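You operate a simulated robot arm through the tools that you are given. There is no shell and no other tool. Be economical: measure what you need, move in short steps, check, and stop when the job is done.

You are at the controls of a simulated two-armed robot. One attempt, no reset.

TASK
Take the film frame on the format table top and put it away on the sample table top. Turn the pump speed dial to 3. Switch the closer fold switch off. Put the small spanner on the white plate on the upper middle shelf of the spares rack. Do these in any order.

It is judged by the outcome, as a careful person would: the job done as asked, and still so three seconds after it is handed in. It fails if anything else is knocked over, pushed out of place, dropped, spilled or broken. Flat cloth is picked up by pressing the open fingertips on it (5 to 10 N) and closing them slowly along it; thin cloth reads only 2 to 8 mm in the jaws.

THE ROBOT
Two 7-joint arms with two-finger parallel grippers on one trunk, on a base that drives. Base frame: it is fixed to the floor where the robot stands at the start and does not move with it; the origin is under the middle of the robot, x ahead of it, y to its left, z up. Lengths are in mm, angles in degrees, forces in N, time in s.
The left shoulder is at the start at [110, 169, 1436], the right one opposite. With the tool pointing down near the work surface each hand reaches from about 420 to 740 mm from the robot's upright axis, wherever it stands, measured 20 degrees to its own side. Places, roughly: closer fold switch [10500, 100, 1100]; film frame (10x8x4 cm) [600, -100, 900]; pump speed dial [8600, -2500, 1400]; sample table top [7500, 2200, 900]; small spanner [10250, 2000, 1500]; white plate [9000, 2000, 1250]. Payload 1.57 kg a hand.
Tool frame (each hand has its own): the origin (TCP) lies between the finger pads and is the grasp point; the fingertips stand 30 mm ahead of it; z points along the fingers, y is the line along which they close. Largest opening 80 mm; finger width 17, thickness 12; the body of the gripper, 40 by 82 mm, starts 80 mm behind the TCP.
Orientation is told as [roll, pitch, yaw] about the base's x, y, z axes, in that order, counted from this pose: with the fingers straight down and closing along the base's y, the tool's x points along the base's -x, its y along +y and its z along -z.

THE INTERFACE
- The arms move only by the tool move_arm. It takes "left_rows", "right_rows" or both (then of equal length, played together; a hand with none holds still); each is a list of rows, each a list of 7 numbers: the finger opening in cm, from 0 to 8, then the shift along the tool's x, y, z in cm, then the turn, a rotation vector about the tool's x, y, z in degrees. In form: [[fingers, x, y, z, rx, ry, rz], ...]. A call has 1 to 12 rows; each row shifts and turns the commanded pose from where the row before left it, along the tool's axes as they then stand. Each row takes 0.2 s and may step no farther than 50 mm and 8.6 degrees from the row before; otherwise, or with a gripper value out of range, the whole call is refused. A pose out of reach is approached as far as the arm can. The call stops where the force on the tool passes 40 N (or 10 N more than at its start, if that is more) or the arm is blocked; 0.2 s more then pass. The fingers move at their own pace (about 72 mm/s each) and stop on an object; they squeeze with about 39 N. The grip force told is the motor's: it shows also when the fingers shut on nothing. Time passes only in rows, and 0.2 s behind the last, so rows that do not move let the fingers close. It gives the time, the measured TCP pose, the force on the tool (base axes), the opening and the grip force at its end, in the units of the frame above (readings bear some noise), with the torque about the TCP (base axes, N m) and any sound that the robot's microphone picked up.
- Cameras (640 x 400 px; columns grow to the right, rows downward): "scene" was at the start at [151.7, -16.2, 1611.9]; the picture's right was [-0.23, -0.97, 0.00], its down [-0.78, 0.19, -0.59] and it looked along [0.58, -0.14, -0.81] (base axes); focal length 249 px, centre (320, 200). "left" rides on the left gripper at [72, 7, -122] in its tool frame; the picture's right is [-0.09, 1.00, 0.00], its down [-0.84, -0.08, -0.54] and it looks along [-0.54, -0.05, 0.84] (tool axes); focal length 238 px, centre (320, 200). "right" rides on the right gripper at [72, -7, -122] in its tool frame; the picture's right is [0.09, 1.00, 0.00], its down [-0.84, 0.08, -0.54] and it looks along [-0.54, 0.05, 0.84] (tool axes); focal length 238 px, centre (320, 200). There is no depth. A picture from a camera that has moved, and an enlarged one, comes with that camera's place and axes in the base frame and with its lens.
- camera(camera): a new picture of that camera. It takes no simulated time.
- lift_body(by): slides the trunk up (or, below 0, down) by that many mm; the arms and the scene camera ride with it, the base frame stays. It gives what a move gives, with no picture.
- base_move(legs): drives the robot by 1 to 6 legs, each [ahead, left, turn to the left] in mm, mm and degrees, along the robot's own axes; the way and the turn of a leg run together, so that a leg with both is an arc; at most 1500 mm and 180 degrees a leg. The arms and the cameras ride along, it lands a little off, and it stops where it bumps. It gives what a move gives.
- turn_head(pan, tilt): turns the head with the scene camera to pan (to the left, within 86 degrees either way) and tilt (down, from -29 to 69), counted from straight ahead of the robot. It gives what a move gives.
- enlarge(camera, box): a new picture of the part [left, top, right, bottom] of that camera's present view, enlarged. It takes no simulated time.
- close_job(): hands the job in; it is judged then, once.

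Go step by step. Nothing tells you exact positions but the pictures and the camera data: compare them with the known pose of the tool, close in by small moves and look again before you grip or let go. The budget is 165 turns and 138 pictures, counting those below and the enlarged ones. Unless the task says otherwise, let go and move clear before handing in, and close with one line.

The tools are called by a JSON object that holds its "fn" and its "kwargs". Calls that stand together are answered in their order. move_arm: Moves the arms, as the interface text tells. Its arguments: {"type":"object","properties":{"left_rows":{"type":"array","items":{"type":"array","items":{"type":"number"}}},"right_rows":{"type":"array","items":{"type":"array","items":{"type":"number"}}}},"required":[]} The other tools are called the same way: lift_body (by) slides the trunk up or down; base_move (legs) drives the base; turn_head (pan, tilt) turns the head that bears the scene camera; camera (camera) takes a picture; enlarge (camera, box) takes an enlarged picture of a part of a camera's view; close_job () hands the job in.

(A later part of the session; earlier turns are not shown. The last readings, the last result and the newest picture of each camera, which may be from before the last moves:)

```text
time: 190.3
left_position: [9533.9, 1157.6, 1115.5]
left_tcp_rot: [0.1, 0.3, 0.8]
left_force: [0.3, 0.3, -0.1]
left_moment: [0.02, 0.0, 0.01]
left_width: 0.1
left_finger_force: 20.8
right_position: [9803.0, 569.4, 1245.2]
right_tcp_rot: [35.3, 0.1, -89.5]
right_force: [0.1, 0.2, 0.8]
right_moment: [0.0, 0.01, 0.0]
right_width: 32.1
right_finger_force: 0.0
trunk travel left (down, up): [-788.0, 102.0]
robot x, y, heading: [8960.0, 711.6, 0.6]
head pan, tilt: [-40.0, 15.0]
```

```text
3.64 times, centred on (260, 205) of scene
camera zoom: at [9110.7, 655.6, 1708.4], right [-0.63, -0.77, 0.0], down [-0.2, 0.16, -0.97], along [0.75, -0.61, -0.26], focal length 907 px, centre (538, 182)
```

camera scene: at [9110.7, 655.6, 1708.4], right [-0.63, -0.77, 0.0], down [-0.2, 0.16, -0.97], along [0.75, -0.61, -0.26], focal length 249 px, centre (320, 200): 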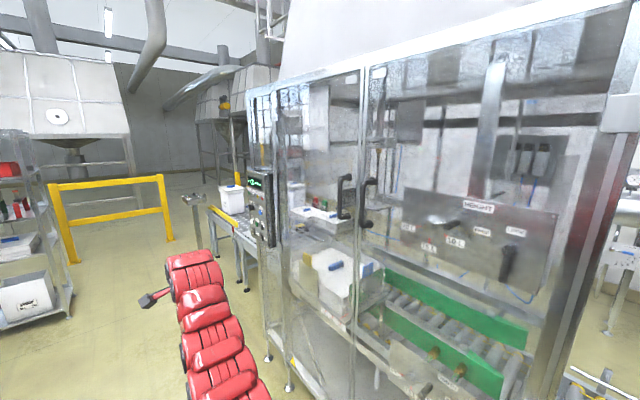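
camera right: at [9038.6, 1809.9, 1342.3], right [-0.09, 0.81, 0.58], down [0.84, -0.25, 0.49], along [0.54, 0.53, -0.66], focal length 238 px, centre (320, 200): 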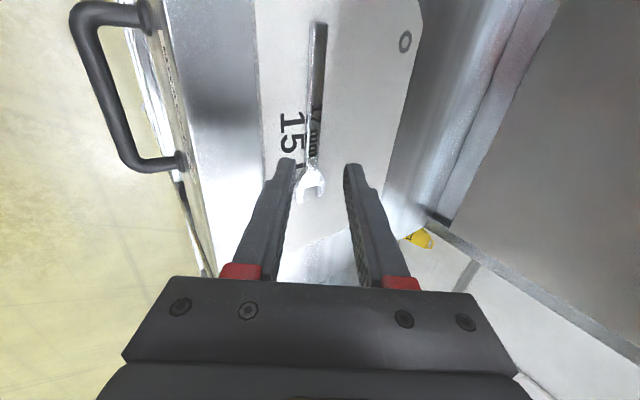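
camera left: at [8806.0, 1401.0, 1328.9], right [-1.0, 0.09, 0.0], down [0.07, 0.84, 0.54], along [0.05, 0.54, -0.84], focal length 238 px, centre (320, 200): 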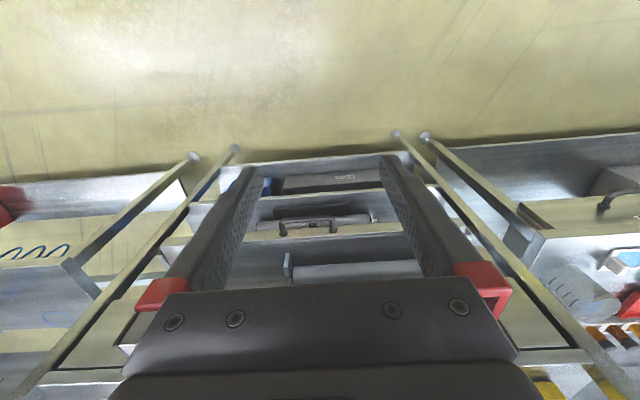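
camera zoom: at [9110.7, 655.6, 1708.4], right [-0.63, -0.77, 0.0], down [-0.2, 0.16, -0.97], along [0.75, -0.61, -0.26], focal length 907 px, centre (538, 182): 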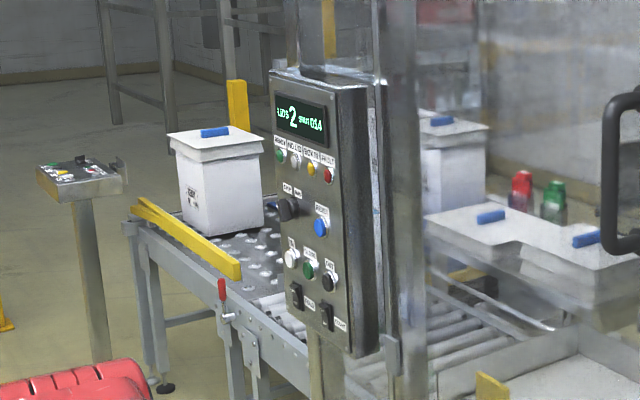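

The control panel at the closer's end holds two rocker switches at its bottom. I'll drive nearer and face it.

{"fn": "base_move", "kwargs": {"legs": [[1380, 420, -0.6], [0, 0, -90]]}}

{"fn": "turn_head", "kwargs": {"pan": 0, "tilt": 20}}

{"fn": "camera", "kwargs": {"camera": "scene"}}

```text
time: 201.2
left_position: [10789.6, 563.5, 1114.4]
left_tcp_rot: [0.1, 0.3, -88.7]
left_force: [-0.7, -0.8, -0.1]
left_moment: [0.0, 0.04, 0.0]
left_width: 0.0
left_finger_force: 21.4
right_position: [10203.6, 289.7, 1245.6]
right_tcp_rot: [35.3, 0.1, -179.1]
right_force: [1.2, 0.2, 0.0]
right_moment: [-0.02, 0.0, 0.03]
right_width: 32.0
right_finger_force: 0.1
trunk travel left (down, up): [-788.0, 102.0]
robot x, y, heading: [10340.9, 1135.8, -89.2]
head pan, tilt: [-40.0, 15.0]
```

```text
time: 202.3
left_position: [10790.0, 563.7, 1114.6]
left_tcp_rot: [0.1, 0.3, -88.8]
left_force: [0.5, -0.8, 0.5]
left_moment: [-0.04, 0.05, 0.03]
left_width: 0.0
left_finger_force: 21.1
right_position: [10203.9, 290.3, 1245.7]
right_tcp_rot: [35.3, 0.1, -179.0]
right_force: [-0.1, -0.1, 0.8]
right_moment: [0.01, 0.01, 0.01]
right_width: 31.9
right_finger_force: 0.0
trunk travel left (down, up): [-788.0, 102.0]
robot x, y, heading: [10340.1, 1134.0, -89.1]
head pan, tilt: [0.0, 20.0]
```

```text
42 pictures are left
camera scene: at [10344.0, 963.3, 1700.3], right [-1.0, -0.02, 0.0], down [-0.01, 0.34, -0.94], along [0.02, -0.94, -0.34], focal length 249 px, centre (320, 200)
```

scene: 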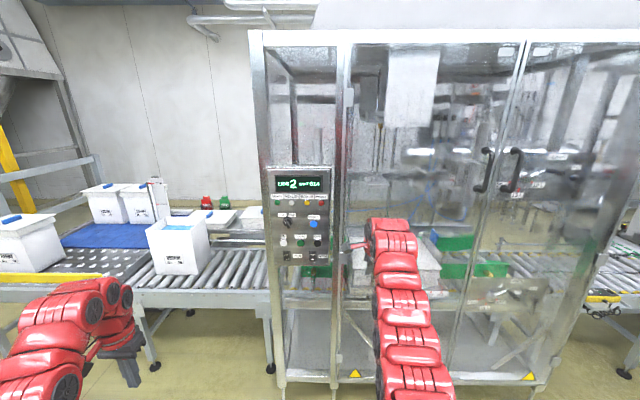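

{"fn": "enlarge", "kwargs": {"camera": "scene", "box": [256, 160, 344, 290]}}

{"fn": "enlarge", "kwargs": {"camera": "scene", "box": [276, 225, 326, 285]}}

```text
3.08 times, centred on (300, 225) of scene
camera zoom: at [10344.0, 963.3, 1700.3], right [-1.0, -0.02, 0.0], down [-0.01, 0.34, -0.94], along [0.02, -0.94, -0.34], focal length 767 px, centre (382, 123)
```

zoom: 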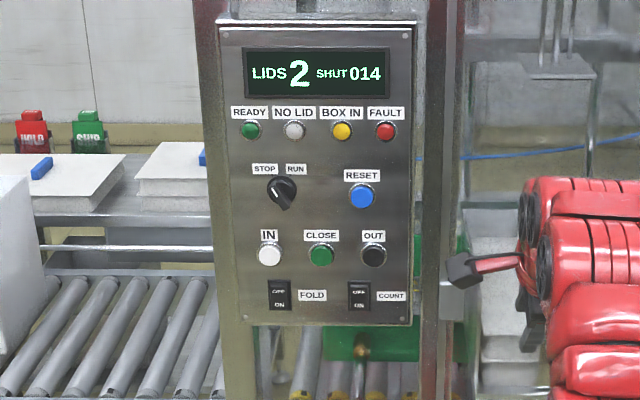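

```text
6.67 times, centred on (301, 255) of scene
camera zoom: at [10344.0, 963.3, 1700.3], right [-1.0, -0.02, 0.0], down [-0.01, 0.34, -0.94], along [0.02, -0.94, -0.34], focal length 1662 px, centre (447, -167)
```

zoom: 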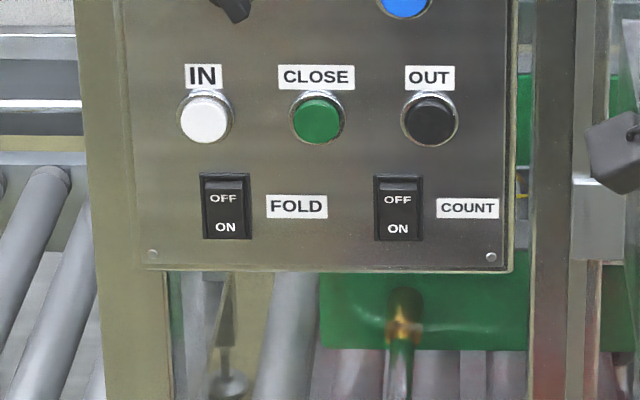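

The FOLD rocker reads OFF on top and ON below, and it sits near (10498, 70–100, 1140). I'll back off a little, shift so my right hand lines up, and set that hand closed and horizontal.

{"fn": "base_move", "kwargs": {"legs": [[-150, 290, -0.9]]}}

{"fn": "move_arm", "kwargs": {"right_rows": [[2, 0, 3.8, 0, -7.86, 0, 0], [1, 0, 3.8, 0, -7.86, 0, 0], [0, 0, 3.8, 0, -7.86, 0, 0], [0, 0, 3.8, 0, -7.86, 0, 0], [0, 0, 3.8, 0, -7.86, 0, 0], [0, 0, 3.8, 0, -7.86, 0, 0], [0, 0, 3.8, 0, -7.86, 0, 0], [0, 0, 0, 0, 0, 0, 0]]}}

{"fn": "move_arm", "kwargs": {"right_rows": [[0, 0, 0, 0, 0, 0, -8.2], [0, 0, 0, 0, 0, 0, -8.2], [0, 0, 0, 0, 0, 0, -8.2], [0, 0, 0, 0, 0, 0, -8.2], [0, 0, 0, 0, 0, 0, -8.2], [0, 0, 0, 0, 0, 0, -8.2], [0, 0, 0, 0, 0, 0, -8.2], [0, 0, 0, 0, 0, 0, -8.2], [0, 0, 0, 0, 0, 0, -8.2], [0, 0, 0, 0, 0, 0, -8.2], [0, 0, 0, 0, 0, 0, -8.0], [0, 0, 0, 0, 0, 0, 0]]}}

{"fn": "lift_body", "kwargs": {"by": -330}}

{"fn": "camera", "kwargs": {"camera": "right"}}

{"fn": "camera", "kwargs": {"camera": "scene"}}

```text
time: 204.5
left_position: [11075.5, 708.4, 1114.5]
left_tcp_rot: [0.1, 0.3, -89.5]
left_force: [-0.2, -0.1, -0.5]
left_moment: [0.02, -0.03, 0.0]
left_width: 0.1
left_finger_force: 21.4
right_position: [10484.9, 442.1, 1246.2]
right_tcp_rot: [35.3, 0.1, -179.9]
right_force: [-0.3, -0.7, -0.2]
right_moment: [0.0, 0.01, -0.01]
right_width: 32.0
right_finger_force: 0.1
trunk travel left (down, up): [-788.0, 102.0]
robot x, y, heading: [10636.6, 1286.1, -90.1]
head pan, tilt: [0.0, 20.0]
```

```text
time: 206.3
left_position: [11075.5, 707.7, 1115.4]
left_tcp_rot: [0.1, 0.3, -89.6]
left_force: [0.4, -0.1, 0.5]
left_moment: [0.0, -0.01, 0.0]
left_width: 0.0
left_finger_force: 21.8
right_position: [10498.1, 327.1, 1452.8]
right_tcp_rot: [90.3, 0.1, -180.1]
right_force: [-0.4, -0.7, -0.5]
right_moment: [-0.04, 0.0, 0.01]
right_width: 0.0
right_finger_force: 21.3
right hand out of reach, approached as far as the arm can: row 6
trunk travel left (down, up): [-788.0, 102.0]
robot x, y, heading: [10636.1, 1288.1, -89.8]
head pan, tilt: [0.0, 20.0]
```

```text
time: 208.9
left_position: [11076.4, 708.6, 1113.9]
left_tcp_rot: [0.1, 0.4, -89.6]
left_force: [-0.2, 0.3, 0.2]
left_moment: [-0.01, -0.01, -0.02]
left_width: 0.0
left_finger_force: 21.3
right_position: [10498.1, 328.4, 1454.7]
right_tcp_rot: [-175.1, -89.8, 85.1]
right_force: [-0.1, -0.1, 0.9]
right_moment: [-0.03, 0.0, -0.02]
right_width: 0.0
right_finger_force: 21.1
trunk travel left (down, up): [-788.0, 102.0]
robot x, y, heading: [10636.4, 1286.3, -90.1]
head pan, tilt: [0.0, 20.0]
```

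```text
time: 212.2
left_position: [11076.5, 708.8, 784.7]
left_tcp_rot: [0.1, 0.4, -89.6]
left_force: [-0.2, -0.7, 0.1]
left_moment: [0.0, 0.0, -0.01]
left_width: 0.0
left_finger_force: 20.7
right_position: [10498.4, 327.8, 1125.7]
right_tcp_rot: [164.7, -89.6, 105.3]
right_force: [-0.7, 0.0, 0.1]
right_moment: [0.0, 0.01, 0.04]
right_width: 0.0
right_finger_force: 21.1
trunk travel left (down, up): [-458.0, 432.0]
robot x, y, heading: [10631.8, 1290.0, -89.6]
head pan, tilt: [0.0, 20.0]
```

```text
39 pictures are left
camera right: at [10491.7, 450.3, 1053.1], right [1.0, 0.0, -0.09], down [0.08, 0.55, 0.83], along [0.05, -0.84, 0.55], focal length 238 px, centre (320, 200)
```

right: 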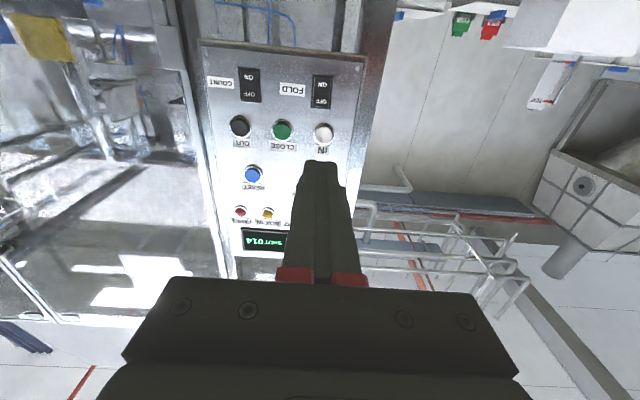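

```text
38 pictures are left
camera scene: at [10636.7, 1115.5, 1370.3], right [-1.0, 0.0, 0.0], down [0.0, 0.34, -0.94], along [0.0, -0.94, -0.34], focal length 249 px, centre (320, 200)
```

scene: 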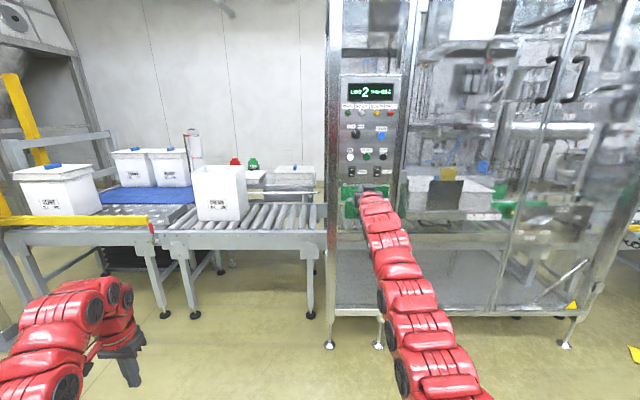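

{"fn": "enlarge", "kwargs": {"camera": "right", "box": [280, 60, 360, 130]}}

{"fn": "enlarge", "kwargs": {"camera": "scene", "box": [335, 140, 415, 210]}}

```text
5.71 times, centred on (320, 95) of right
camera zoom: at [10491.7, 450.3, 1053.1], right [1.0, 0.0, -0.09], down [0.08, 0.55, 0.83], along [0.05, -0.84, 0.55], focal length 1362 px, centre (320, 800)
```

zoom: 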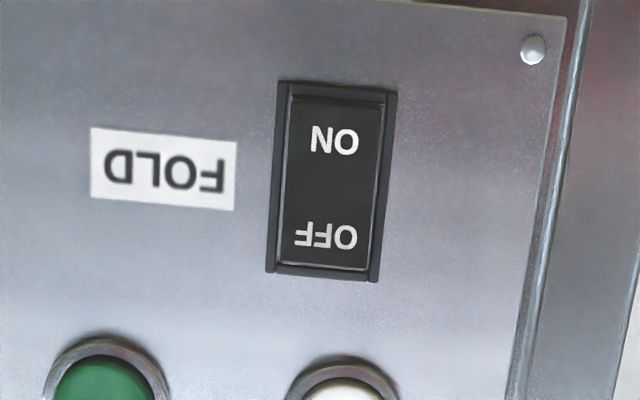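

```text
5.71 times, centred on (375, 175) of scene
camera zoom: at [10636.7, 1115.5, 1370.3], right [-1.0, 0.0, 0.0], down [0.0, 0.34, -0.94], along [0.0, -0.94, -0.34], focal length 1425 px, centre (6, 343)
```

zoom: 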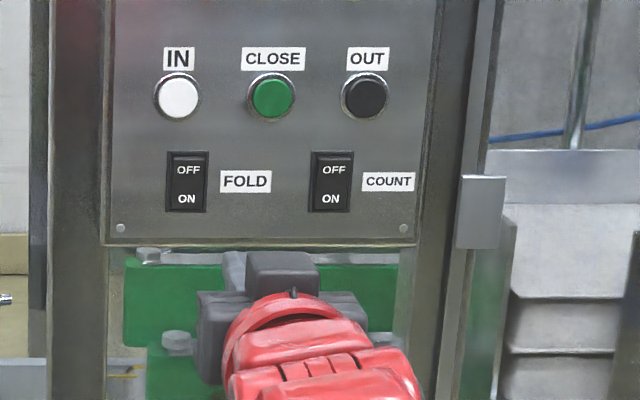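

The OFF half sits at about (10500, 63, 1128). I'll drive in until the tips are just short of it.

{"fn": "base_move", "kwargs": {"legs": [[205, 0, 0]]}}

{"fn": "camera", "kwargs": {"camera": "right"}}

{"fn": "enlarge", "kwargs": {"camera": "scene", "box": [335, 140, 415, 210]}}

```text
time: 213.8
left_position: [11077.7, 504.9, 784.7]
left_tcp_rot: [0.1, 0.4, -89.5]
left_force: [0.0, 0.3, 0.2]
left_moment: [0.03, 0.01, 0.01]
left_width: 0.0
left_finger_force: 21.5
right_position: [10503.1, 123.2, 1124.0]
right_tcp_rot: [161.4, -89.7, 108.8]
right_force: [-0.1, -0.3, 0.0]
right_moment: [-0.01, 0.01, 0.02]
right_width: 0.0
right_finger_force: 21.3
trunk travel left (down, up): [-458.0, 432.0]
robot x, y, heading: [10637.5, 1081.7, -89.8]
head pan, tilt: [0.0, 20.0]
```

```text
35 pictures are left
camera right: at [10494.9, 244.8, 1052.2], right [1.0, 0.0, -0.09], down [0.07, 0.55, 0.83], along [0.05, -0.84, 0.54], focal length 238 px, centre (320, 200)
```

right: 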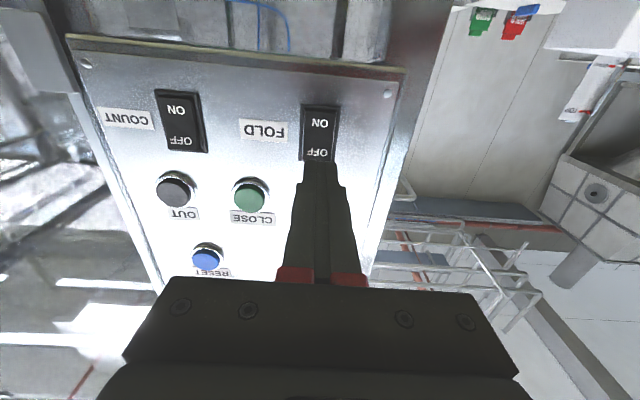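

```text
5.71 times, centred on (375, 175) of scene
camera zoom: at [10638.0, 910.1, 1370.1], right [-1.0, -0.01, 0.0], down [0.0, 0.34, -0.94], along [0.0, -0.94, -0.34], focal length 1425 px, centre (6, 343)
```

zoom: 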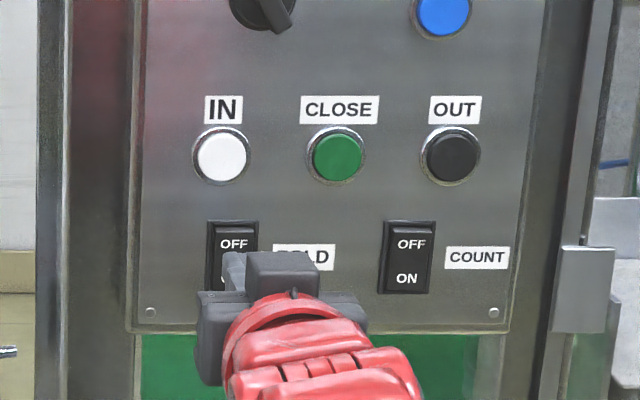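

The fingers are aimed right on the OFF half. I'll raise 3 mm and press forward in small steps.

{"fn": "move_arm", "kwargs": {"right_rows": [[0, -0.3, 0, 0.5, 0, 0, 0], [0, 0, 0, 0.5, 0, 0, 0], [0, 0, 0, 0.5, 0, 0, 0], [0, 0, 0, 0.4, 0, 0, 0], [0, 0, 0, 0, 0, 0, 0]]}}

{"fn": "camera", "kwargs": {"camera": "right"}}

```text
time: 215.0
left_position: [11078.2, 505.6, 785.5]
left_tcp_rot: [0.1, 0.3, -89.6]
left_force: [-0.5, -0.2, -0.7]
left_moment: [0.01, -0.01, 0.0]
left_width: 0.0
left_finger_force: 21.4
right_position: [10504.4, 115.0, 1127.5]
right_tcp_rot: [160.4, -89.6, 110.1]
right_force: [0.9, 0.1, 0.0]
right_moment: [0.03, 0.01, -0.04]
right_width: 0.1
right_finger_force: 20.9
right hand out of reach, approached as far as the arm can: row 3, 4
trunk travel left (down, up): [-458.0, 432.0]
robot x, y, heading: [10634.5, 1081.3, -89.8]
head pan, tilt: [0.0, 20.0]
```

```text
33 pictures are left
camera right: at [10496.6, 236.5, 1054.5], right [1.0, 0.0, -0.09], down [0.07, 0.55, 0.83], along [0.05, -0.84, 0.54], focal length 238 px, centre (320, 200)
```

right: 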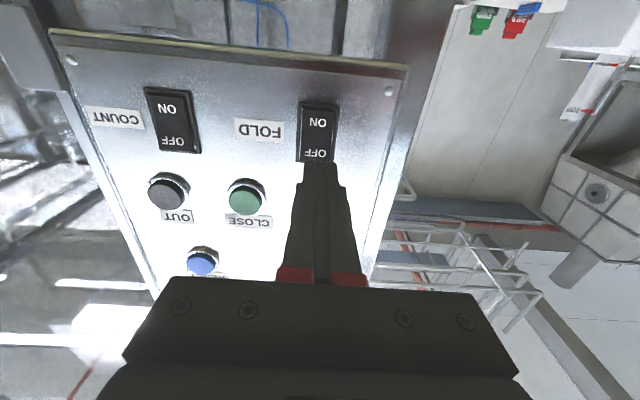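

{"fn": "base_move", "kwargs": {"legs": [[12, 0, 0]]}}

{"fn": "base_move", "kwargs": {"legs": [[6, 0, 0]]}}

{"fn": "enlarge", "kwargs": {"camera": "right", "box": [260, 80, 380, 190]}}

```text
time: 215.7
left_position: [11079.8, 493.1, 784.4]
left_tcp_rot: [0.0, 0.3, -89.5]
left_force: [0.7, -0.5, 0.3]
left_moment: [-0.01, -0.02, -0.02]
left_width: 0.0
left_finger_force: 21.1
right_position: [10503.6, 103.3, 1126.7]
right_tcp_rot: [158.7, -89.6, 111.6]
right_force: [0.2, -0.3, -0.4]
right_moment: [-0.02, -0.01, 0.0]
right_width: 0.0
right_finger_force: 21.6
trunk travel left (down, up): [-458.0, 432.0]
robot x, y, heading: [10635.3, 1075.9, -89.6]
head pan, tilt: [0.0, 20.0]
```

```text
time: 216.5
left_position: [11078.3, 487.5, 783.2]
left_tcp_rot: [0.0, 0.2, -89.4]
left_force: [0.6, 0.7, -0.8]
left_moment: [-0.03, 0.01, -0.01]
left_width: 0.0
left_finger_force: 21.6
right_position: [10503.4, 97.3, 1126.9]
right_tcp_rot: [161.0, -89.6, 109.3]
right_force: [0.0, 0.2, -0.5]
right_moment: [0.02, -0.03, 0.03]
right_width: 0.0
right_finger_force: 21.5
trunk travel left (down, up): [-458.0, 432.0]
robot x, y, heading: [10639.3, 1065.9, -89.7]
head pan, tilt: [0.0, 20.0]
```

```text
3.64 times, centred on (320, 135) of right
camera zoom: at [10496.5, 218.9, 1054.6], right [1.0, 0.0, -0.09], down [0.07, 0.55, 0.83], along [0.05, -0.84, 0.55], focal length 867 px, centre (320, 436)
```

zoom: 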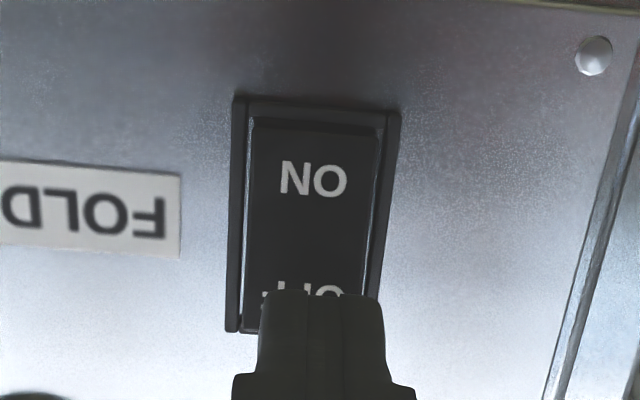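

{"fn": "base_move", "kwargs": {"legs": [[6, 0, 0]]}}

{"fn": "base_move", "kwargs": {"legs": [[4, 0, 0]]}}

{"fn": "enlarge", "kwargs": {"camera": "right", "box": [260, 80, 380, 190]}}

```text
time: 217.2
left_position: [11077.9, 482.2, 785.6]
left_tcp_rot: [0.1, 0.3, -89.5]
left_force: [-0.6, -0.6, 0.6]
left_moment: [0.01, -0.02, -0.01]
left_width: 0.1
left_finger_force: 21.7
right_position: [10504.6, 90.5, 1126.9]
right_tcp_rot: [162.2, -89.5, 108.2]
right_force: [0.5, 0.3, 0.3]
right_moment: [-0.01, 0.0, 0.01]
right_width: 0.0
right_finger_force: 21.1
trunk travel left (down, up): [-458.0, 432.0]
robot x, y, heading: [10636.0, 1058.3, -89.5]
head pan, tilt: [0.0, 20.0]
```

```text
time: 217.9
left_position: [11078.7, 477.4, 784.7]
left_tcp_rot: [0.0, 0.3, -89.3]
left_force: [0.9, -1.2, 0.5]
left_moment: [0.01, 0.0, 0.04]
left_width: 0.0
left_finger_force: 21.8
right_position: [10504.0, 88.3, 1127.5]
right_tcp_rot: [163.0, -89.6, 107.3]
right_force: [-0.1, -0.5, -0.8]
right_moment: [-0.02, -0.01, 0.01]
right_width: 0.2
right_finger_force: 21.2
trunk travel left (down, up): [-458.0, 432.0]
robot x, y, heading: [10637.4, 1056.2, -89.7]
head pan, tilt: [0.0, 20.0]
```

```text
3.64 times, centred on (320, 135) of right
camera zoom: at [10496.8, 208.9, 1054.6], right [1.0, 0.0, -0.09], down [0.07, 0.55, 0.83], along [0.05, -0.84, 0.55], focal length 867 px, centre (320, 436)
```

zoom: 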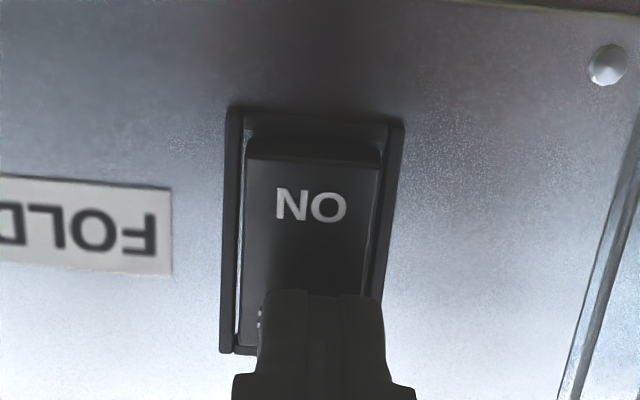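

{"fn": "base_move", "kwargs": {"legs": [[4, 0, 0]]}}

{"fn": "enlarge", "kwargs": {"camera": "right", "box": [260, 80, 380, 190]}}

```text
time: 218.6
left_position: [11079.2, 475.0, 786.8]
left_tcp_rot: [0.1, 0.2, -89.5]
left_force: [-0.6, 1.0, 0.5]
left_moment: [0.01, 0.0, 0.02]
left_width: 0.0
left_finger_force: 21.0
right_position: [10503.8, 86.2, 1128.7]
right_tcp_rot: [166.4, -89.5, 103.8]
right_force: [0.7, 21.6, -5.2]
right_moment: [0.31, 0.02, 0.04]
right_width: 0.3
right_finger_force: 21.6
trunk travel left (down, up): [-458.0, 432.0]
robot x, y, heading: [10636.6, 1054.6, -89.7]
head pan, tilt: [0.0, 20.0]
```

```text
3.64 times, centred on (320, 135) of right
camera zoom: at [10496.7, 207.6, 1056.4], right [1.0, 0.0, -0.09], down [0.07, 0.55, 0.83], along [0.05, -0.84, 0.55], focal length 867 px, centre (320, 436)
```

zoom: 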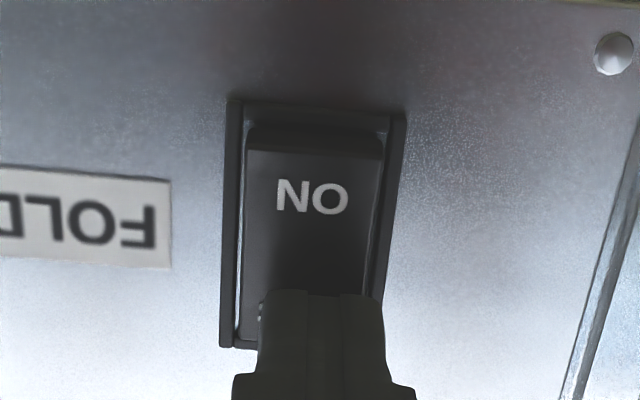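

Contact at 22 N, and the ON end seems to stand out now. I'll back off and compare.

{"fn": "base_move", "kwargs": {"legs": [[-120, 0, 0]]}}

{"fn": "enlarge", "kwargs": {"camera": "right", "box": [140, 70, 380, 170]}}

{"fn": "enlarge", "kwargs": {"camera": "scene", "box": [335, 140, 395, 190]}}

```text
time: 219.9
left_position: [11078.1, 592.5, 783.9]
left_tcp_rot: [0.0, 0.1, -89.5]
left_force: [1.2, -0.1, 0.5]
left_moment: [-0.03, 0.03, 0.02]
left_width: 0.3
left_finger_force: 21.3
right_position: [10504.4, 201.1, 1127.2]
right_tcp_rot: [164.6, -89.6, 105.6]
right_force: [-0.1, 0.5, -0.2]
right_moment: [0.02, -0.03, -0.02]
right_width: 0.0
right_finger_force: 20.8
trunk travel left (down, up): [-458.0, 432.0]
robot x, y, heading: [10638.3, 1168.8, -89.8]
head pan, tilt: [0.0, 20.0]
```

```text
2.67 times, centred on (260, 120) of right
camera zoom: at [10496.8, 323.0, 1055.2], right [1.0, 0.0, -0.09], down [0.07, 0.55, 0.83], along [0.05, -0.84, 0.55], focal length 636 px, centre (480, 413)
```

zoom: 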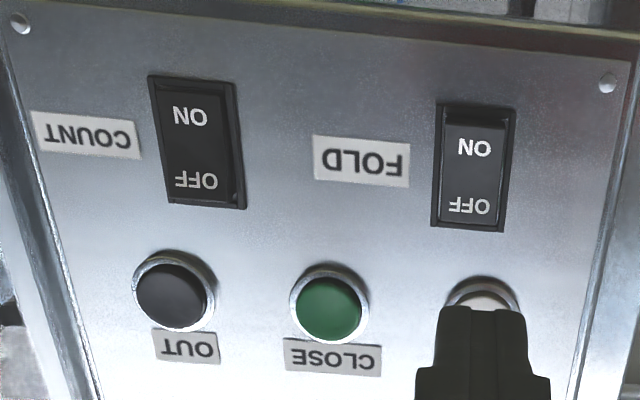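

```text
8.00 times, centred on (365, 165) of scene
camera zoom: at [10637.6, 998.0, 1370.4], right [-1.0, -0.01, 0.0], down [0.0, 0.34, -0.94], along [0.01, -0.94, -0.34], focal length 1995 px, centre (-40, 480)
```

zoom: 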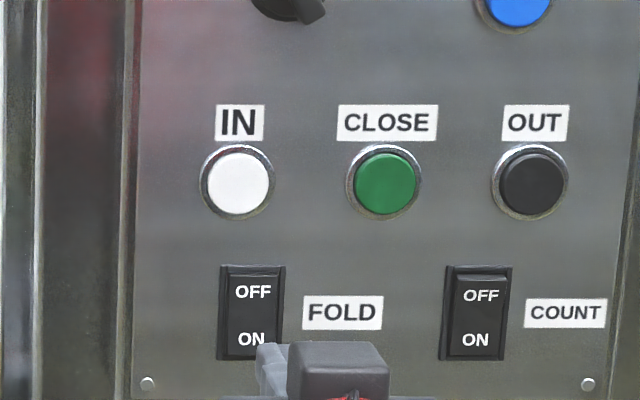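

The FOLD rocker is now pressed in at OFF, unlike COUNT beside it. Next is the pump dial: I'll raise the trunk, shift along the aisle towards x≈9000, and look across.

{"fn": "lift_body", "kwargs": {"by": 330}}

{"fn": "base_move", "kwargs": {"legs": [[0, -1500, 0], [0, -250, 0]]}}

{"fn": "turn_head", "kwargs": {"pan": 0, "tilt": 15}}

{"fn": "camera", "kwargs": {"camera": "scene"}}

```text
time: 223.1
left_position: [11076.7, 590.9, 1113.8]
left_tcp_rot: [0.1, 0.3, -89.4]
left_force: [1.0, 0.5, 0.1]
left_moment: [0.0, -0.01, 0.03]
left_width: 0.0
left_finger_force: 20.9
right_position: [10504.3, 200.6, 1456.3]
right_tcp_rot: [162.6, -89.6, 107.8]
right_force: [-0.3, 0.5, -0.3]
right_moment: [0.01, 0.0, -0.01]
right_width: 0.0
right_finger_force: 21.2
trunk travel left (down, up): [-788.0, 102.0]
robot x, y, heading: [10636.7, 1173.0, -89.9]
head pan, tilt: [0.0, 20.0]
```

```text
time: 231.8
left_position: [9356.6, 578.8, 1115.6]
left_tcp_rot: [0.0, 0.3, -89.4]
left_force: [0.3, -0.4, 0.2]
left_moment: [-0.01, -0.01, -0.01]
left_width: 0.3
left_finger_force: 21.2
right_position: [8782.9, 187.1, 1456.8]
right_tcp_rot: [169.3, -89.6, 101.1]
right_force: [-0.6, 0.5, 0.3]
right_moment: [0.03, 0.04, -0.02]
right_width: 0.0
right_finger_force: 21.8
trunk travel left (down, up): [-788.0, 102.0]
robot x, y, heading: [8917.8, 1159.8, -89.7]
head pan, tilt: [0.0, 20.0]
```

```text
time: 232.5
left_position: [9356.3, 578.1, 1114.2]
left_tcp_rot: [0.2, 0.2, -89.4]
left_force: [0.7, 0.1, 0.2]
left_moment: [0.03, -0.02, 0.01]
left_width: 0.2
left_finger_force: 20.8
right_position: [8781.5, 187.4, 1457.6]
right_tcp_rot: [160.4, -89.6, 110.0]
right_force: [-0.5, 0.4, 0.4]
right_moment: [-0.01, -0.04, 0.03]
right_width: 0.0
right_finger_force: 21.1
trunk travel left (down, up): [-788.0, 102.0]
robot x, y, heading: [8913.6, 1155.7, -89.5]
head pan, tilt: [0.0, 15.0]
```

```text
27 pictures are left
camera scene: at [8914.1, 983.5, 1708.4], right [-1.0, -0.01, 0.0], down [0.0, 0.26, -0.97], along [0.01, -0.97, -0.26], focal length 249 px, centre (320, 200)
```

scene: 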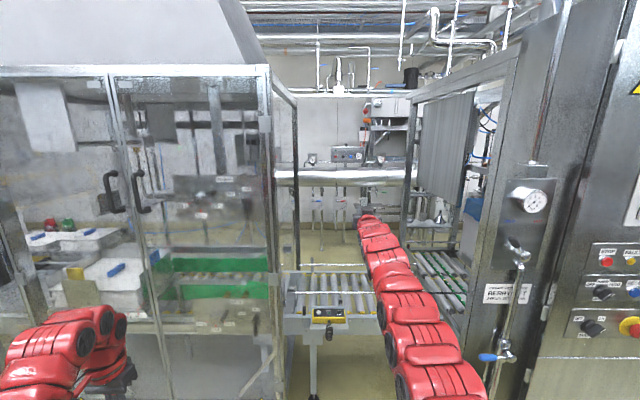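

The dial panel should be on the far wall, straight ahead through the gap at about (345,155). I'll enlarge it, since the conveyor blocks the direct way.

{"fn": "enlarge", "kwargs": {"camera": "scene", "box": [285, 110, 405, 230]}}

```text
3.33 times, centred on (345, 170) of scene
camera zoom: at [8914.1, 983.5, 1708.4], right [-1.0, -0.01, 0.0], down [0.0, 0.26, -0.97], along [0.01, -0.97, -0.26], focal length 831 px, centre (237, 300)
```

zoom: 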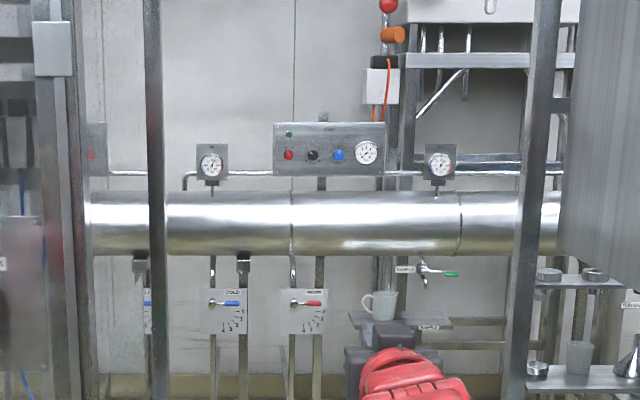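

The dial panel faces the aisle on the far side. I'll check whether the line can be rounded at its far end (x>12000).

{"fn": "base_move", "kwargs": {"legs": [[0, 1500, -0.4], [0, 1400, 0]]}}

{"fn": "turn_head", "kwargs": {"pan": 45, "tilt": 20}}

{"fn": "camera", "kwargs": {"camera": "scene"}}

```text
time: 246.6
left_position: [12269.3, 531.0, 1114.4]
left_tcp_rot: [0.0, 0.3, -90.8]
left_force: [0.6, -0.9, 0.3]
left_moment: [-0.02, -0.01, 0.04]
left_width: 0.1
left_finger_force: 21.5
right_position: [11686.9, 152.3, 1456.8]
right_tcp_rot: [162.6, -89.6, 106.4]
right_force: [0.6, -1.0, -0.2]
right_moment: [-0.01, 0.03, 0.0]
right_width: 0.1
right_finger_force: 20.8
trunk travel left (down, up): [-788.0, 102.0]
robot x, y, heading: [11847.4, 1121.2, -91.0]
head pan, tilt: [0.0, 15.0]
```

```text
time: 247.8
left_position: [12269.4, 531.6, 1114.1]
left_tcp_rot: [-0.1, 0.3, -90.8]
left_force: [-0.1, -0.4, -1.6]
left_moment: [-0.01, -0.01, 0.04]
left_width: 0.0
left_finger_force: 21.1
right_position: [11687.3, 153.7, 1456.9]
right_tcp_rot: [163.9, -89.6, 105.0]
right_force: [-0.5, -0.7, 0.0]
right_moment: [0.01, -0.01, 0.01]
right_width: 0.0
right_finger_force: 21.2
trunk travel left (down, up): [-788.0, 102.0]
robot x, y, heading: [11842.7, 1117.9, -91.2]
head pan, tilt: [45.0, 20.0]
```

```text
25 pictures are left
camera scene: at [11905.7, 972.5, 1700.2], right [-0.72, -0.69, 0.0], down [-0.24, 0.25, -0.94], along [0.65, -0.68, -0.34], focal length 249 px, centre (320, 200)
```

scene: 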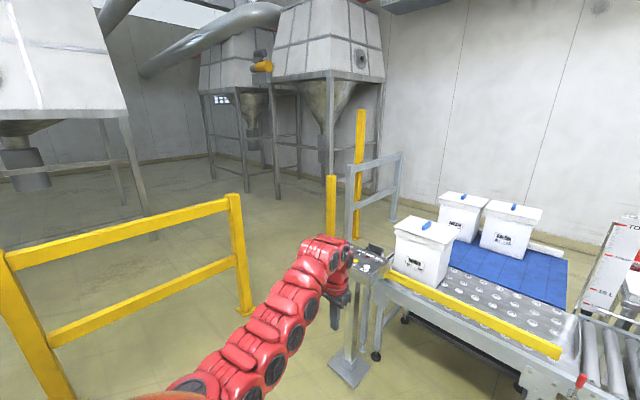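

There's an opening between the control pedestal (x≈12600) and the yellow barrier (x≈13575). I'll go through at x≈13080 and round the conveyor's end.

{"fn": "base_move", "kwargs": {"legs": [[0, 1230, 1.2], [700, 0, 0]]}}

{"fn": "turn_head", "kwargs": {"pan": -25, "tilt": 25}}

{"fn": "camera", "kwargs": {"camera": "scene"}}

```text
time: 249.9
left_position: [12453.1, 585.5, 1115.6]
left_tcp_rot: [0.5, 0.6, -82.3]
left_force: [-0.6, 0.0, 0.4]
left_moment: [-0.03, 0.01, 0.01]
left_width: 0.0
left_finger_force: 21.3
right_position: [11931.3, 123.7, 1453.1]
right_tcp_rot: [113.2, -89.5, 164.3]
right_force: [-0.4, 0.3, 0.4]
right_moment: [-0.02, -0.04, 0.01]
right_width: 0.0
right_finger_force: 21.4
trunk travel left (down, up): [-788.0, 102.0]
robot x, y, heading: [11952.6, 1103.1, -82.4]
head pan, tilt: [45.0, 20.0]
stopped in leg 1: the robot was blocked; the commanded pose is now the measured one
```

```text
time: 251.3
left_position: [12454.7, 585.1, 1115.8]
left_tcp_rot: [0.7, 0.6, -82.3]
left_force: [0.1, -0.4, 0.6]
left_moment: [0.0, 0.0, -0.04]
left_width: 0.0
left_finger_force: 21.7
right_position: [11932.0, 123.5, 1451.7]
right_tcp_rot: [105.9, -89.3, 171.5]
right_force: [-0.4, 0.4, 0.5]
right_moment: [0.0, 0.03, -0.03]
right_width: 0.0
right_finger_force: 21.3
trunk travel left (down, up): [-788.0, 102.0]
robot x, y, heading: [11954.6, 1110.5, -82.6]
head pan, tilt: [-25.0, 25.0]
```

```text
24 pictures are left
camera scene: at [11921.8, 934.0, 1691.1], right [-0.95, 0.3, -0.01], down [0.13, 0.41, -0.9], along [-0.27, -0.86, -0.43], focal length 249 px, centre (320, 200)
```

scene: 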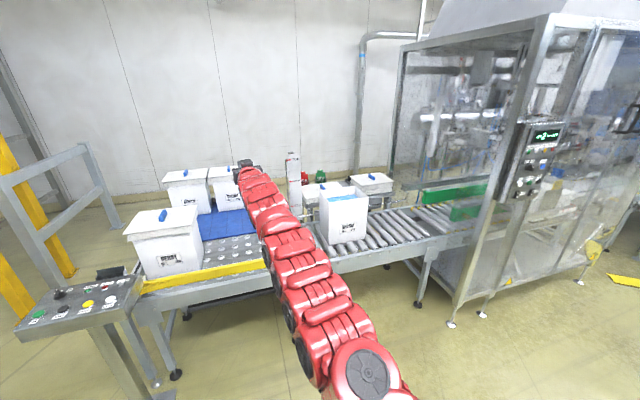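

My base met the white-box rack's front post on my left (near x 12225, y 1217). I'll ease away from it, move into the middle of the passage, and tuck the left hand in front.

{"fn": "base_move", "kwargs": {"legs": [[0, -150, 0], [430, 0, 0]]}}

{"fn": "move_arm", "kwargs": {"left_rows": [[0, -1.5, -3, 0, 0, 0, 0], [0, -1.5, -3, 0, 0, 0, 0], [0, -1.5, -3, 0, 0, 0, 0], [0, -1.5, -3, 0, 0, 0, 0], [0, -1, -3, 0, 0, 0, 0], [0, -1, -3, 0, 0, 0, 0], [0, -0.5, -3, 0, 0, 0, 0], [0, -0.5, -3, 0, 0, 0, 0], [0, 0, -3, 0, 0, 0, 0], [0, 0, -3, 0, 0, 0, 0], [0, 0, -3, 0, 0, 0, 0], [0, 0, 0, 0, 0, 0, 0]]}}

{"fn": "turn_head", "kwargs": {"pan": 86, "tilt": 30}}

{"fn": "camera", "kwargs": {"camera": "scene"}}

```text
time: 254.8
left_position: [12367.6, 155.6, 1115.5]
left_tcp_rot: [0.1, 0.2, -82.2]
left_force: [0.1, 0.2, 0.4]
left_moment: [-0.03, -0.02, 0.0]
left_width: 0.0
left_finger_force: 20.9
right_position: [11849.6, -303.4, 1456.9]
right_tcp_rot: [166.6, -89.6, 111.1]
right_force: [0.2, -0.4, -0.2]
right_moment: [-0.02, -0.05, 0.01]
right_width: 0.2
right_finger_force: 21.2
trunk travel left (down, up): [-788.0, 102.0]
robot x, y, heading: [11856.8, 672.0, -82.3]
head pan, tilt: [-25.0, 25.0]
```

```text
time: 257.4
left_position: [12054.0, 20.3, 1115.1]
left_tcp_rot: [0.0, 0.4, -82.2]
left_force: [0.0, -0.4, 0.1]
left_moment: [0.02, 0.02, -0.04]
left_width: 0.0
left_finger_force: 21.8
right_position: [11850.0, -305.2, 1457.7]
right_tcp_rot: [170.2, -89.6, 107.4]
right_force: [-0.1, 0.3, 0.3]
right_moment: [0.04, -0.01, -0.02]
right_width: 0.2
right_finger_force: 21.1
trunk travel left (down, up): [-788.0, 102.0]
robot x, y, heading: [11857.7, 671.7, -82.4]
head pan, tilt: [-25.0, 25.0]
```

```text
time: 259.3
left_position: [12052.9, 20.2, 1114.8]
left_tcp_rot: [0.0, 0.4, -82.1]
left_force: [-0.6, 0.0, -0.3]
left_moment: [0.04, -0.04, -0.04]
left_width: 0.0
left_finger_force: 21.3
right_position: [11849.1, -306.2, 1457.0]
right_tcp_rot: [165.1, -89.6, 112.5]
right_force: [0.4, -0.2, 0.8]
right_moment: [-0.03, -0.03, -0.05]
right_width: 0.1
right_finger_force: 21.4
trunk travel left (down, up): [-788.0, 102.0]
robot x, y, heading: [11856.5, 668.9, -82.7]
head pan, tilt: [85.9, 30.0]
```

```text
23 pictures are left
camera scene: at [11958.7, 599.7, 1684.2], right [0.06, -1.0, 0.0], down [-0.5, -0.03, -0.87], along [0.86, 0.05, -0.5], focal length 249 px, centre (320, 200)
```

scene: 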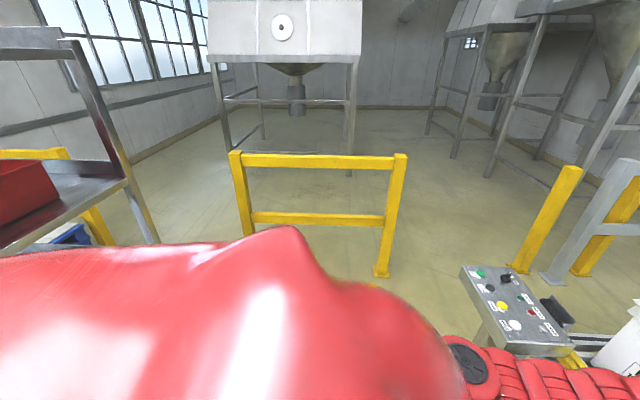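

The way is clear through x≈13080. I'll raise the trunk, strafe across above pedestal height, and drive down to y≈-1100.

{"fn": "lift_body", "kwargs": {"by": 100}}

{"fn": "base_move", "kwargs": {"legs": [[0, 0, -7.5], [0, 1220, 0]]}}

{"fn": "base_move", "kwargs": {"legs": [[1400, 0, 0], [350, 0, 0]]}}

{"fn": "turn_head", "kwargs": {"pan": -60, "tilt": 20}}

{"fn": "camera", "kwargs": {"camera": "scene"}}

```text
time: 260.6
left_position: [12054.4, 20.7, 1215.3]
left_tcp_rot: [0.0, 0.3, -82.2]
left_force: [-0.1, 0.0, -0.9]
left_moment: [0.0, 0.01, -0.01]
left_width: 0.0
left_finger_force: 21.1
right_position: [11848.3, -305.2, 1557.8]
right_tcp_rot: [164.7, -89.7, 112.6]
right_force: [0.9, 0.1, 0.4]
right_moment: [0.0, -0.01, -0.02]
right_width: 0.1
right_finger_force: 20.9
trunk travel left (down, up): [-888.0, 2.0]
robot x, y, heading: [11860.5, 671.3, -82.4]
head pan, tilt: [85.9, 30.0]
```

```text
time: 267.4
left_position: [13198.9, 18.3, 1216.1]
left_tcp_rot: [0.2, 0.2, -88.6]
left_force: [0.7, 0.0, 0.1]
left_moment: [-0.02, -0.01, 0.01]
left_width: 0.2
left_finger_force: 21.4
right_position: [12962.3, -283.4, 1557.7]
right_tcp_rot: [162.7, -89.6, 108.6]
right_force: [0.4, 0.4, 0.4]
right_moment: [0.04, -0.02, -0.04]
right_width: 0.0
right_finger_force: 20.9
trunk travel left (down, up): [-888.0, 2.0]
robot x, y, heading: [13079.5, 687.3, -88.6]
head pan, tilt: [85.9, 30.0]
```

```text
time: 276.4
left_position: [13167.5, -1757.0, 1215.6]
left_tcp_rot: [0.0, 0.4, -90.7]
left_force: [-0.9, 0.5, 0.9]
left_moment: [0.02, 0.01, 0.01]
left_width: 0.0
left_finger_force: 21.1
right_position: [12917.6, -2047.6, 1558.8]
right_tcp_rot: [167.6, -89.5, 101.4]
right_force: [0.1, -0.6, -0.8]
right_moment: [0.02, 0.0, -0.01]
right_width: 0.0
right_finger_force: 21.3
trunk travel left (down, up): [-888.0, 2.0]
robot x, y, heading: [13075.5, -1082.9, -91.2]
head pan, tilt: [85.9, 30.0]
```

```text
time: 278.7
left_position: [13168.2, -1757.9, 1214.2]
left_tcp_rot: [0.0, 0.4, -90.9]
left_force: [0.9, -0.1, 0.4]
left_moment: [0.02, -0.03, -0.02]
left_width: 0.2
left_finger_force: 21.1
right_position: [12917.0, -2049.6, 1557.3]
right_tcp_rot: [165.9, -89.7, 102.9]
right_force: [-0.6, -0.7, -0.1]
right_moment: [0.02, -0.02, -0.02]
right_width: 0.0
right_finger_force: 21.6
trunk travel left (down, up): [-888.0, 2.0]
robot x, y, heading: [13074.7, -1084.3, -91.0]
head pan, tilt: [-60.0, 20.0]
```

```text
22 pictures are left
camera scene: at [12989.9, -1208.5, 1800.3], right [-0.48, 0.87, 0.0], down [0.3, 0.17, -0.94], along [-0.82, -0.46, -0.34], focal length 249 px, centre (320, 200)
```

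scene: 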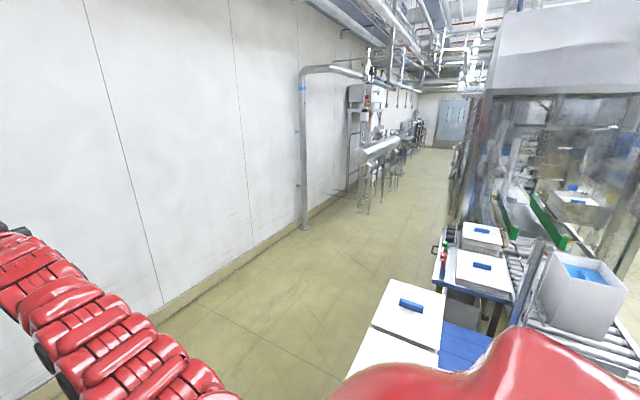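

The aisle behind the line is clear. I'll pull the right hand back 100 mm and go to y≈-1780. From there I'll strafe towards the dial, still facing the wall.

{"fn": "move_arm", "kwargs": {"right_rows": [[0, 0, 0, -2.5, 0, 0, 0], [0, 0, 0, -2.5, 0, 0, 0], [0, 0, 0, -2.5, 0, 0, 0], [0, 0, 0, -2.5, 0, 0, 0], [0, 0, 0, 0, 0, 0, 0]]}}

{"fn": "base_move", "kwargs": {"legs": [[700, 0, 1], [0, -1500, 0], [0, -1400, 0]]}}

{"fn": "turn_head", "kwargs": {"pan": -40, "tilt": 15}}

{"fn": "camera", "kwargs": {"camera": "scene"}}

```text
time: 279.9
left_position: [13168.1, -1759.6, 1215.8]
left_tcp_rot: [0.1, 0.4, -90.9]
left_force: [-0.1, 0.3, 0.1]
left_moment: [0.02, -0.06, 0.03]
left_width: 0.0
left_finger_force: 21.4
right_position: [12918.4, -1948.7, 1557.1]
right_tcp_rot: [167.7, -89.5, 101.2]
right_force: [-0.1, 0.5, -0.5]
right_moment: [-0.02, 0.0, 0.02]
right_width: 0.3
right_finger_force: 21.1
trunk travel left (down, up): [-888.0, 2.0]
robot x, y, heading: [13072.6, -1085.9, -90.9]
head pan, tilt: [-60.0, 20.0]
```

```text
time: 297.3
left_position: [10296.1, -2535.0, 1214.6]
left_tcp_rot: [0.0, 0.3, -88.1]
left_force: [-0.4, 0.1, -0.5]
left_moment: [0.01, -0.01, 0.0]
left_width: 0.0
left_finger_force: 21.4
right_position: [10054.1, -2738.1, 1555.7]
right_tcp_rot: [166.9, -89.5, 104.6]
right_force: [0.0, 0.2, 0.2]
right_moment: [0.0, 0.04, 0.02]
right_width: 0.0
right_finger_force: 21.1
trunk travel left (down, up): [-888.0, 2.0]
robot x, y, heading: [10166.1, -1865.1, -88.4]
head pan, tilt: [-60.0, 20.0]
```

```text
time: 298.2
left_position: [10294.8, -2536.6, 1215.3]
left_tcp_rot: [0.1, 0.4, -88.2]
left_force: [-0.4, -0.1, 0.0]
left_moment: [-0.01, 0.01, -0.03]
left_width: 0.0
left_finger_force: 21.8
right_position: [10053.3, -2738.0, 1556.5]
right_tcp_rot: [163.8, -89.6, 107.7]
right_force: [-0.3, 0.2, -0.4]
right_moment: [0.02, 0.0, -0.02]
right_width: 0.0
right_finger_force: 21.7
trunk travel left (down, up): [-888.0, 2.0]
robot x, y, heading: [10168.2, -1867.0, -88.6]
head pan, tilt: [-40.0, 15.0]
```

```text
21 pictures are left
camera scene: at [10112.7, -2018.9, 1808.4], right [-0.78, 0.62, 0.0], down [0.16, 0.2, -0.97], along [-0.6, -0.76, -0.26], focal length 249 px, centre (320, 200)
```

scene: 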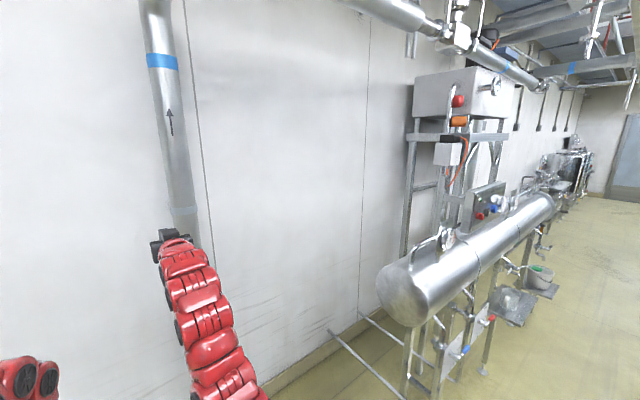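

The dial panel stands above a horizontal cylinder that starts near x≈9200. I'll back to y≈-1560 and then strafe to x≈8750.

{"fn": "base_move", "kwargs": {"legs": [[-305, 0, -1.5], [0, -1410, 0]]}}

{"fn": "turn_head", "kwargs": {"pan": -8, "tilt": 18}}

{"fn": "camera", "kwargs": {"camera": "scene"}}

```text
time: 306.8
left_position: [8884.2, -2262.1, 1214.5]
left_tcp_rot: [0.0, 0.4, -88.4]
left_force: [-0.5, 0.8, 1.0]
left_moment: [0.0, -0.02, -0.01]
left_width: 0.0
left_finger_force: 21.6
right_position: [8640.7, -2465.0, 1557.3]
right_tcp_rot: [166.6, -89.6, 104.7]
right_force: [0.0, 0.1, -0.4]
right_moment: [-0.01, -0.01, 0.01]
right_width: 0.0
right_finger_force: 21.4
trunk travel left (down, up): [-888.0, 2.0]
robot x, y, heading: [8756.3, -1592.4, -88.4]
head pan, tilt: [-40.0, 15.0]
```

```text
time: 307.8
left_position: [8881.6, -2261.7, 1215.2]
left_tcp_rot: [0.0, 0.4, -88.4]
left_force: [0.9, -0.2, 0.1]
left_moment: [-0.01, -0.01, -0.03]
left_width: 0.0
left_finger_force: 21.1
right_position: [8641.9, -2465.0, 1556.8]
right_tcp_rot: [165.1, -89.6, 106.2]
right_force: [0.5, 0.6, 1.0]
right_moment: [0.02, -0.03, -0.01]
right_width: 0.1
right_finger_force: 21.0
trunk travel left (down, up): [-888.0, 2.0]
robot x, y, heading: [8757.9, -1592.4, -88.6]
head pan, tilt: [-8.0, 18.0]
```

```text
20 pictures are left
camera scene: at [8750.2, -1764.6, 1803.5], right [-0.99, 0.12, 0.0], down [0.04, 0.31, -0.95], along [-0.11, -0.94, -0.31], focal length 249 px, centre (320, 200)
```

scene: 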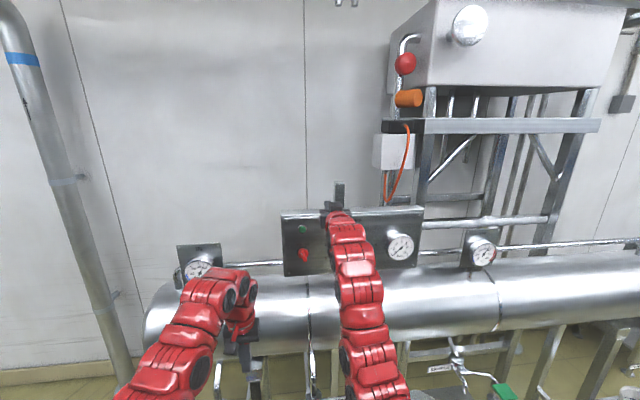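

{"fn": "enlarge", "kwargs": {"camera": "scene", "box": [270, 190, 440, 290]}}

{"fn": "camera", "kwargs": {"camera": "right"}}

```text
3.76 times, centred on (355, 240) of scene
camera zoom: at [8750.2, -1764.6, 1803.5], right [-0.99, 0.12, 0.0], down [0.04, 0.31, -0.95], along [-0.11, -0.94, -0.31], focal length 939 px, centre (188, 49)
```

zoom: 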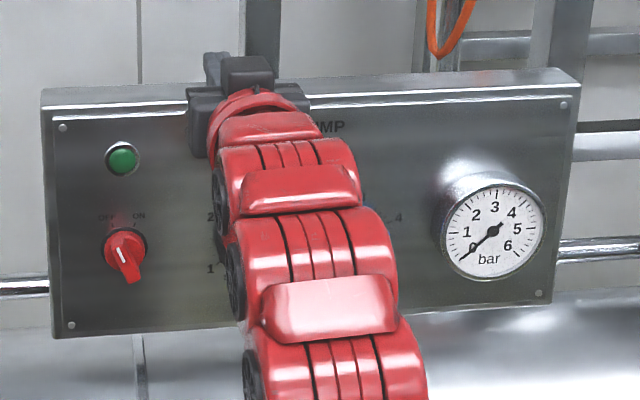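

```text
18 pictures are left
camera right: at [8631.6, -2343.0, 1484.1], right [1.0, 0.02, -0.09], down [0.06, 0.55, 0.83], along [0.07, -0.83, 0.55], focal length 238 px, centre (320, 200)
```

right: 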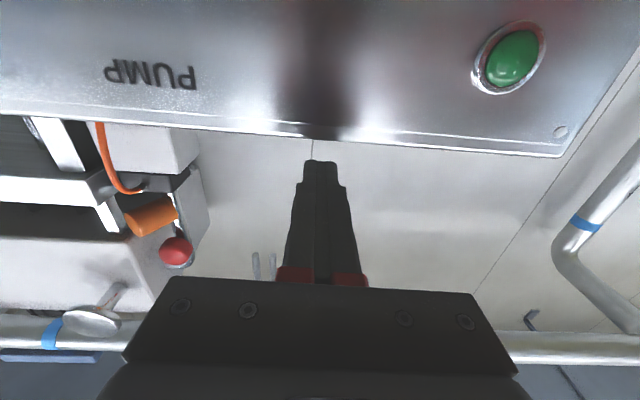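

The PUMP dial is hidden behind my arm, with numbers 1 to 4 visible around it. I'll shift aside 250 mm to see it.

{"fn": "base_move", "kwargs": {"legs": [[0, 260, -1.5]]}}

{"fn": "enlarge", "kwargs": {"camera": "scene", "box": [330, 180, 530, 300]}}

```text
time: 309.6
left_position: [9122.0, -2262.5, 1215.3]
left_tcp_rot: [0.1, 0.4, -90.1]
left_force: [-0.3, -1.4, 0.4]
left_moment: [0.01, -0.04, 0.03]
left_width: 0.1
left_finger_force: 21.2
right_position: [8874.6, -2458.6, 1556.4]
right_tcp_rot: [157.4, -89.6, 112.2]
right_force: [-0.4, 0.0, 0.0]
right_moment: [0.02, -0.02, 0.05]
right_width: 0.0
right_finger_force: 21.6
trunk travel left (down, up): [-888.0, 2.0]
robot x, y, heading: [9019.3, -1589.4, -90.1]
head pan, tilt: [-8.0, 18.0]
```

```text
3.20 times, centred on (430, 240) of scene
camera zoom: at [9003.7, -1761.8, 1803.5], right [-0.99, 0.14, 0.0], down [0.05, 0.31, -0.95], along [-0.14, -0.94, -0.31], focal length 798 px, centre (-32, 72)
```

zoom: 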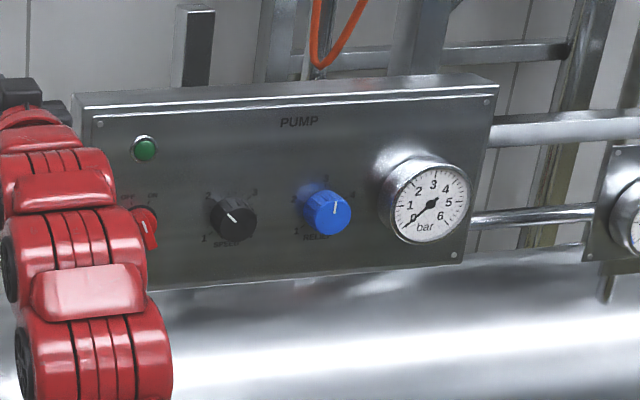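

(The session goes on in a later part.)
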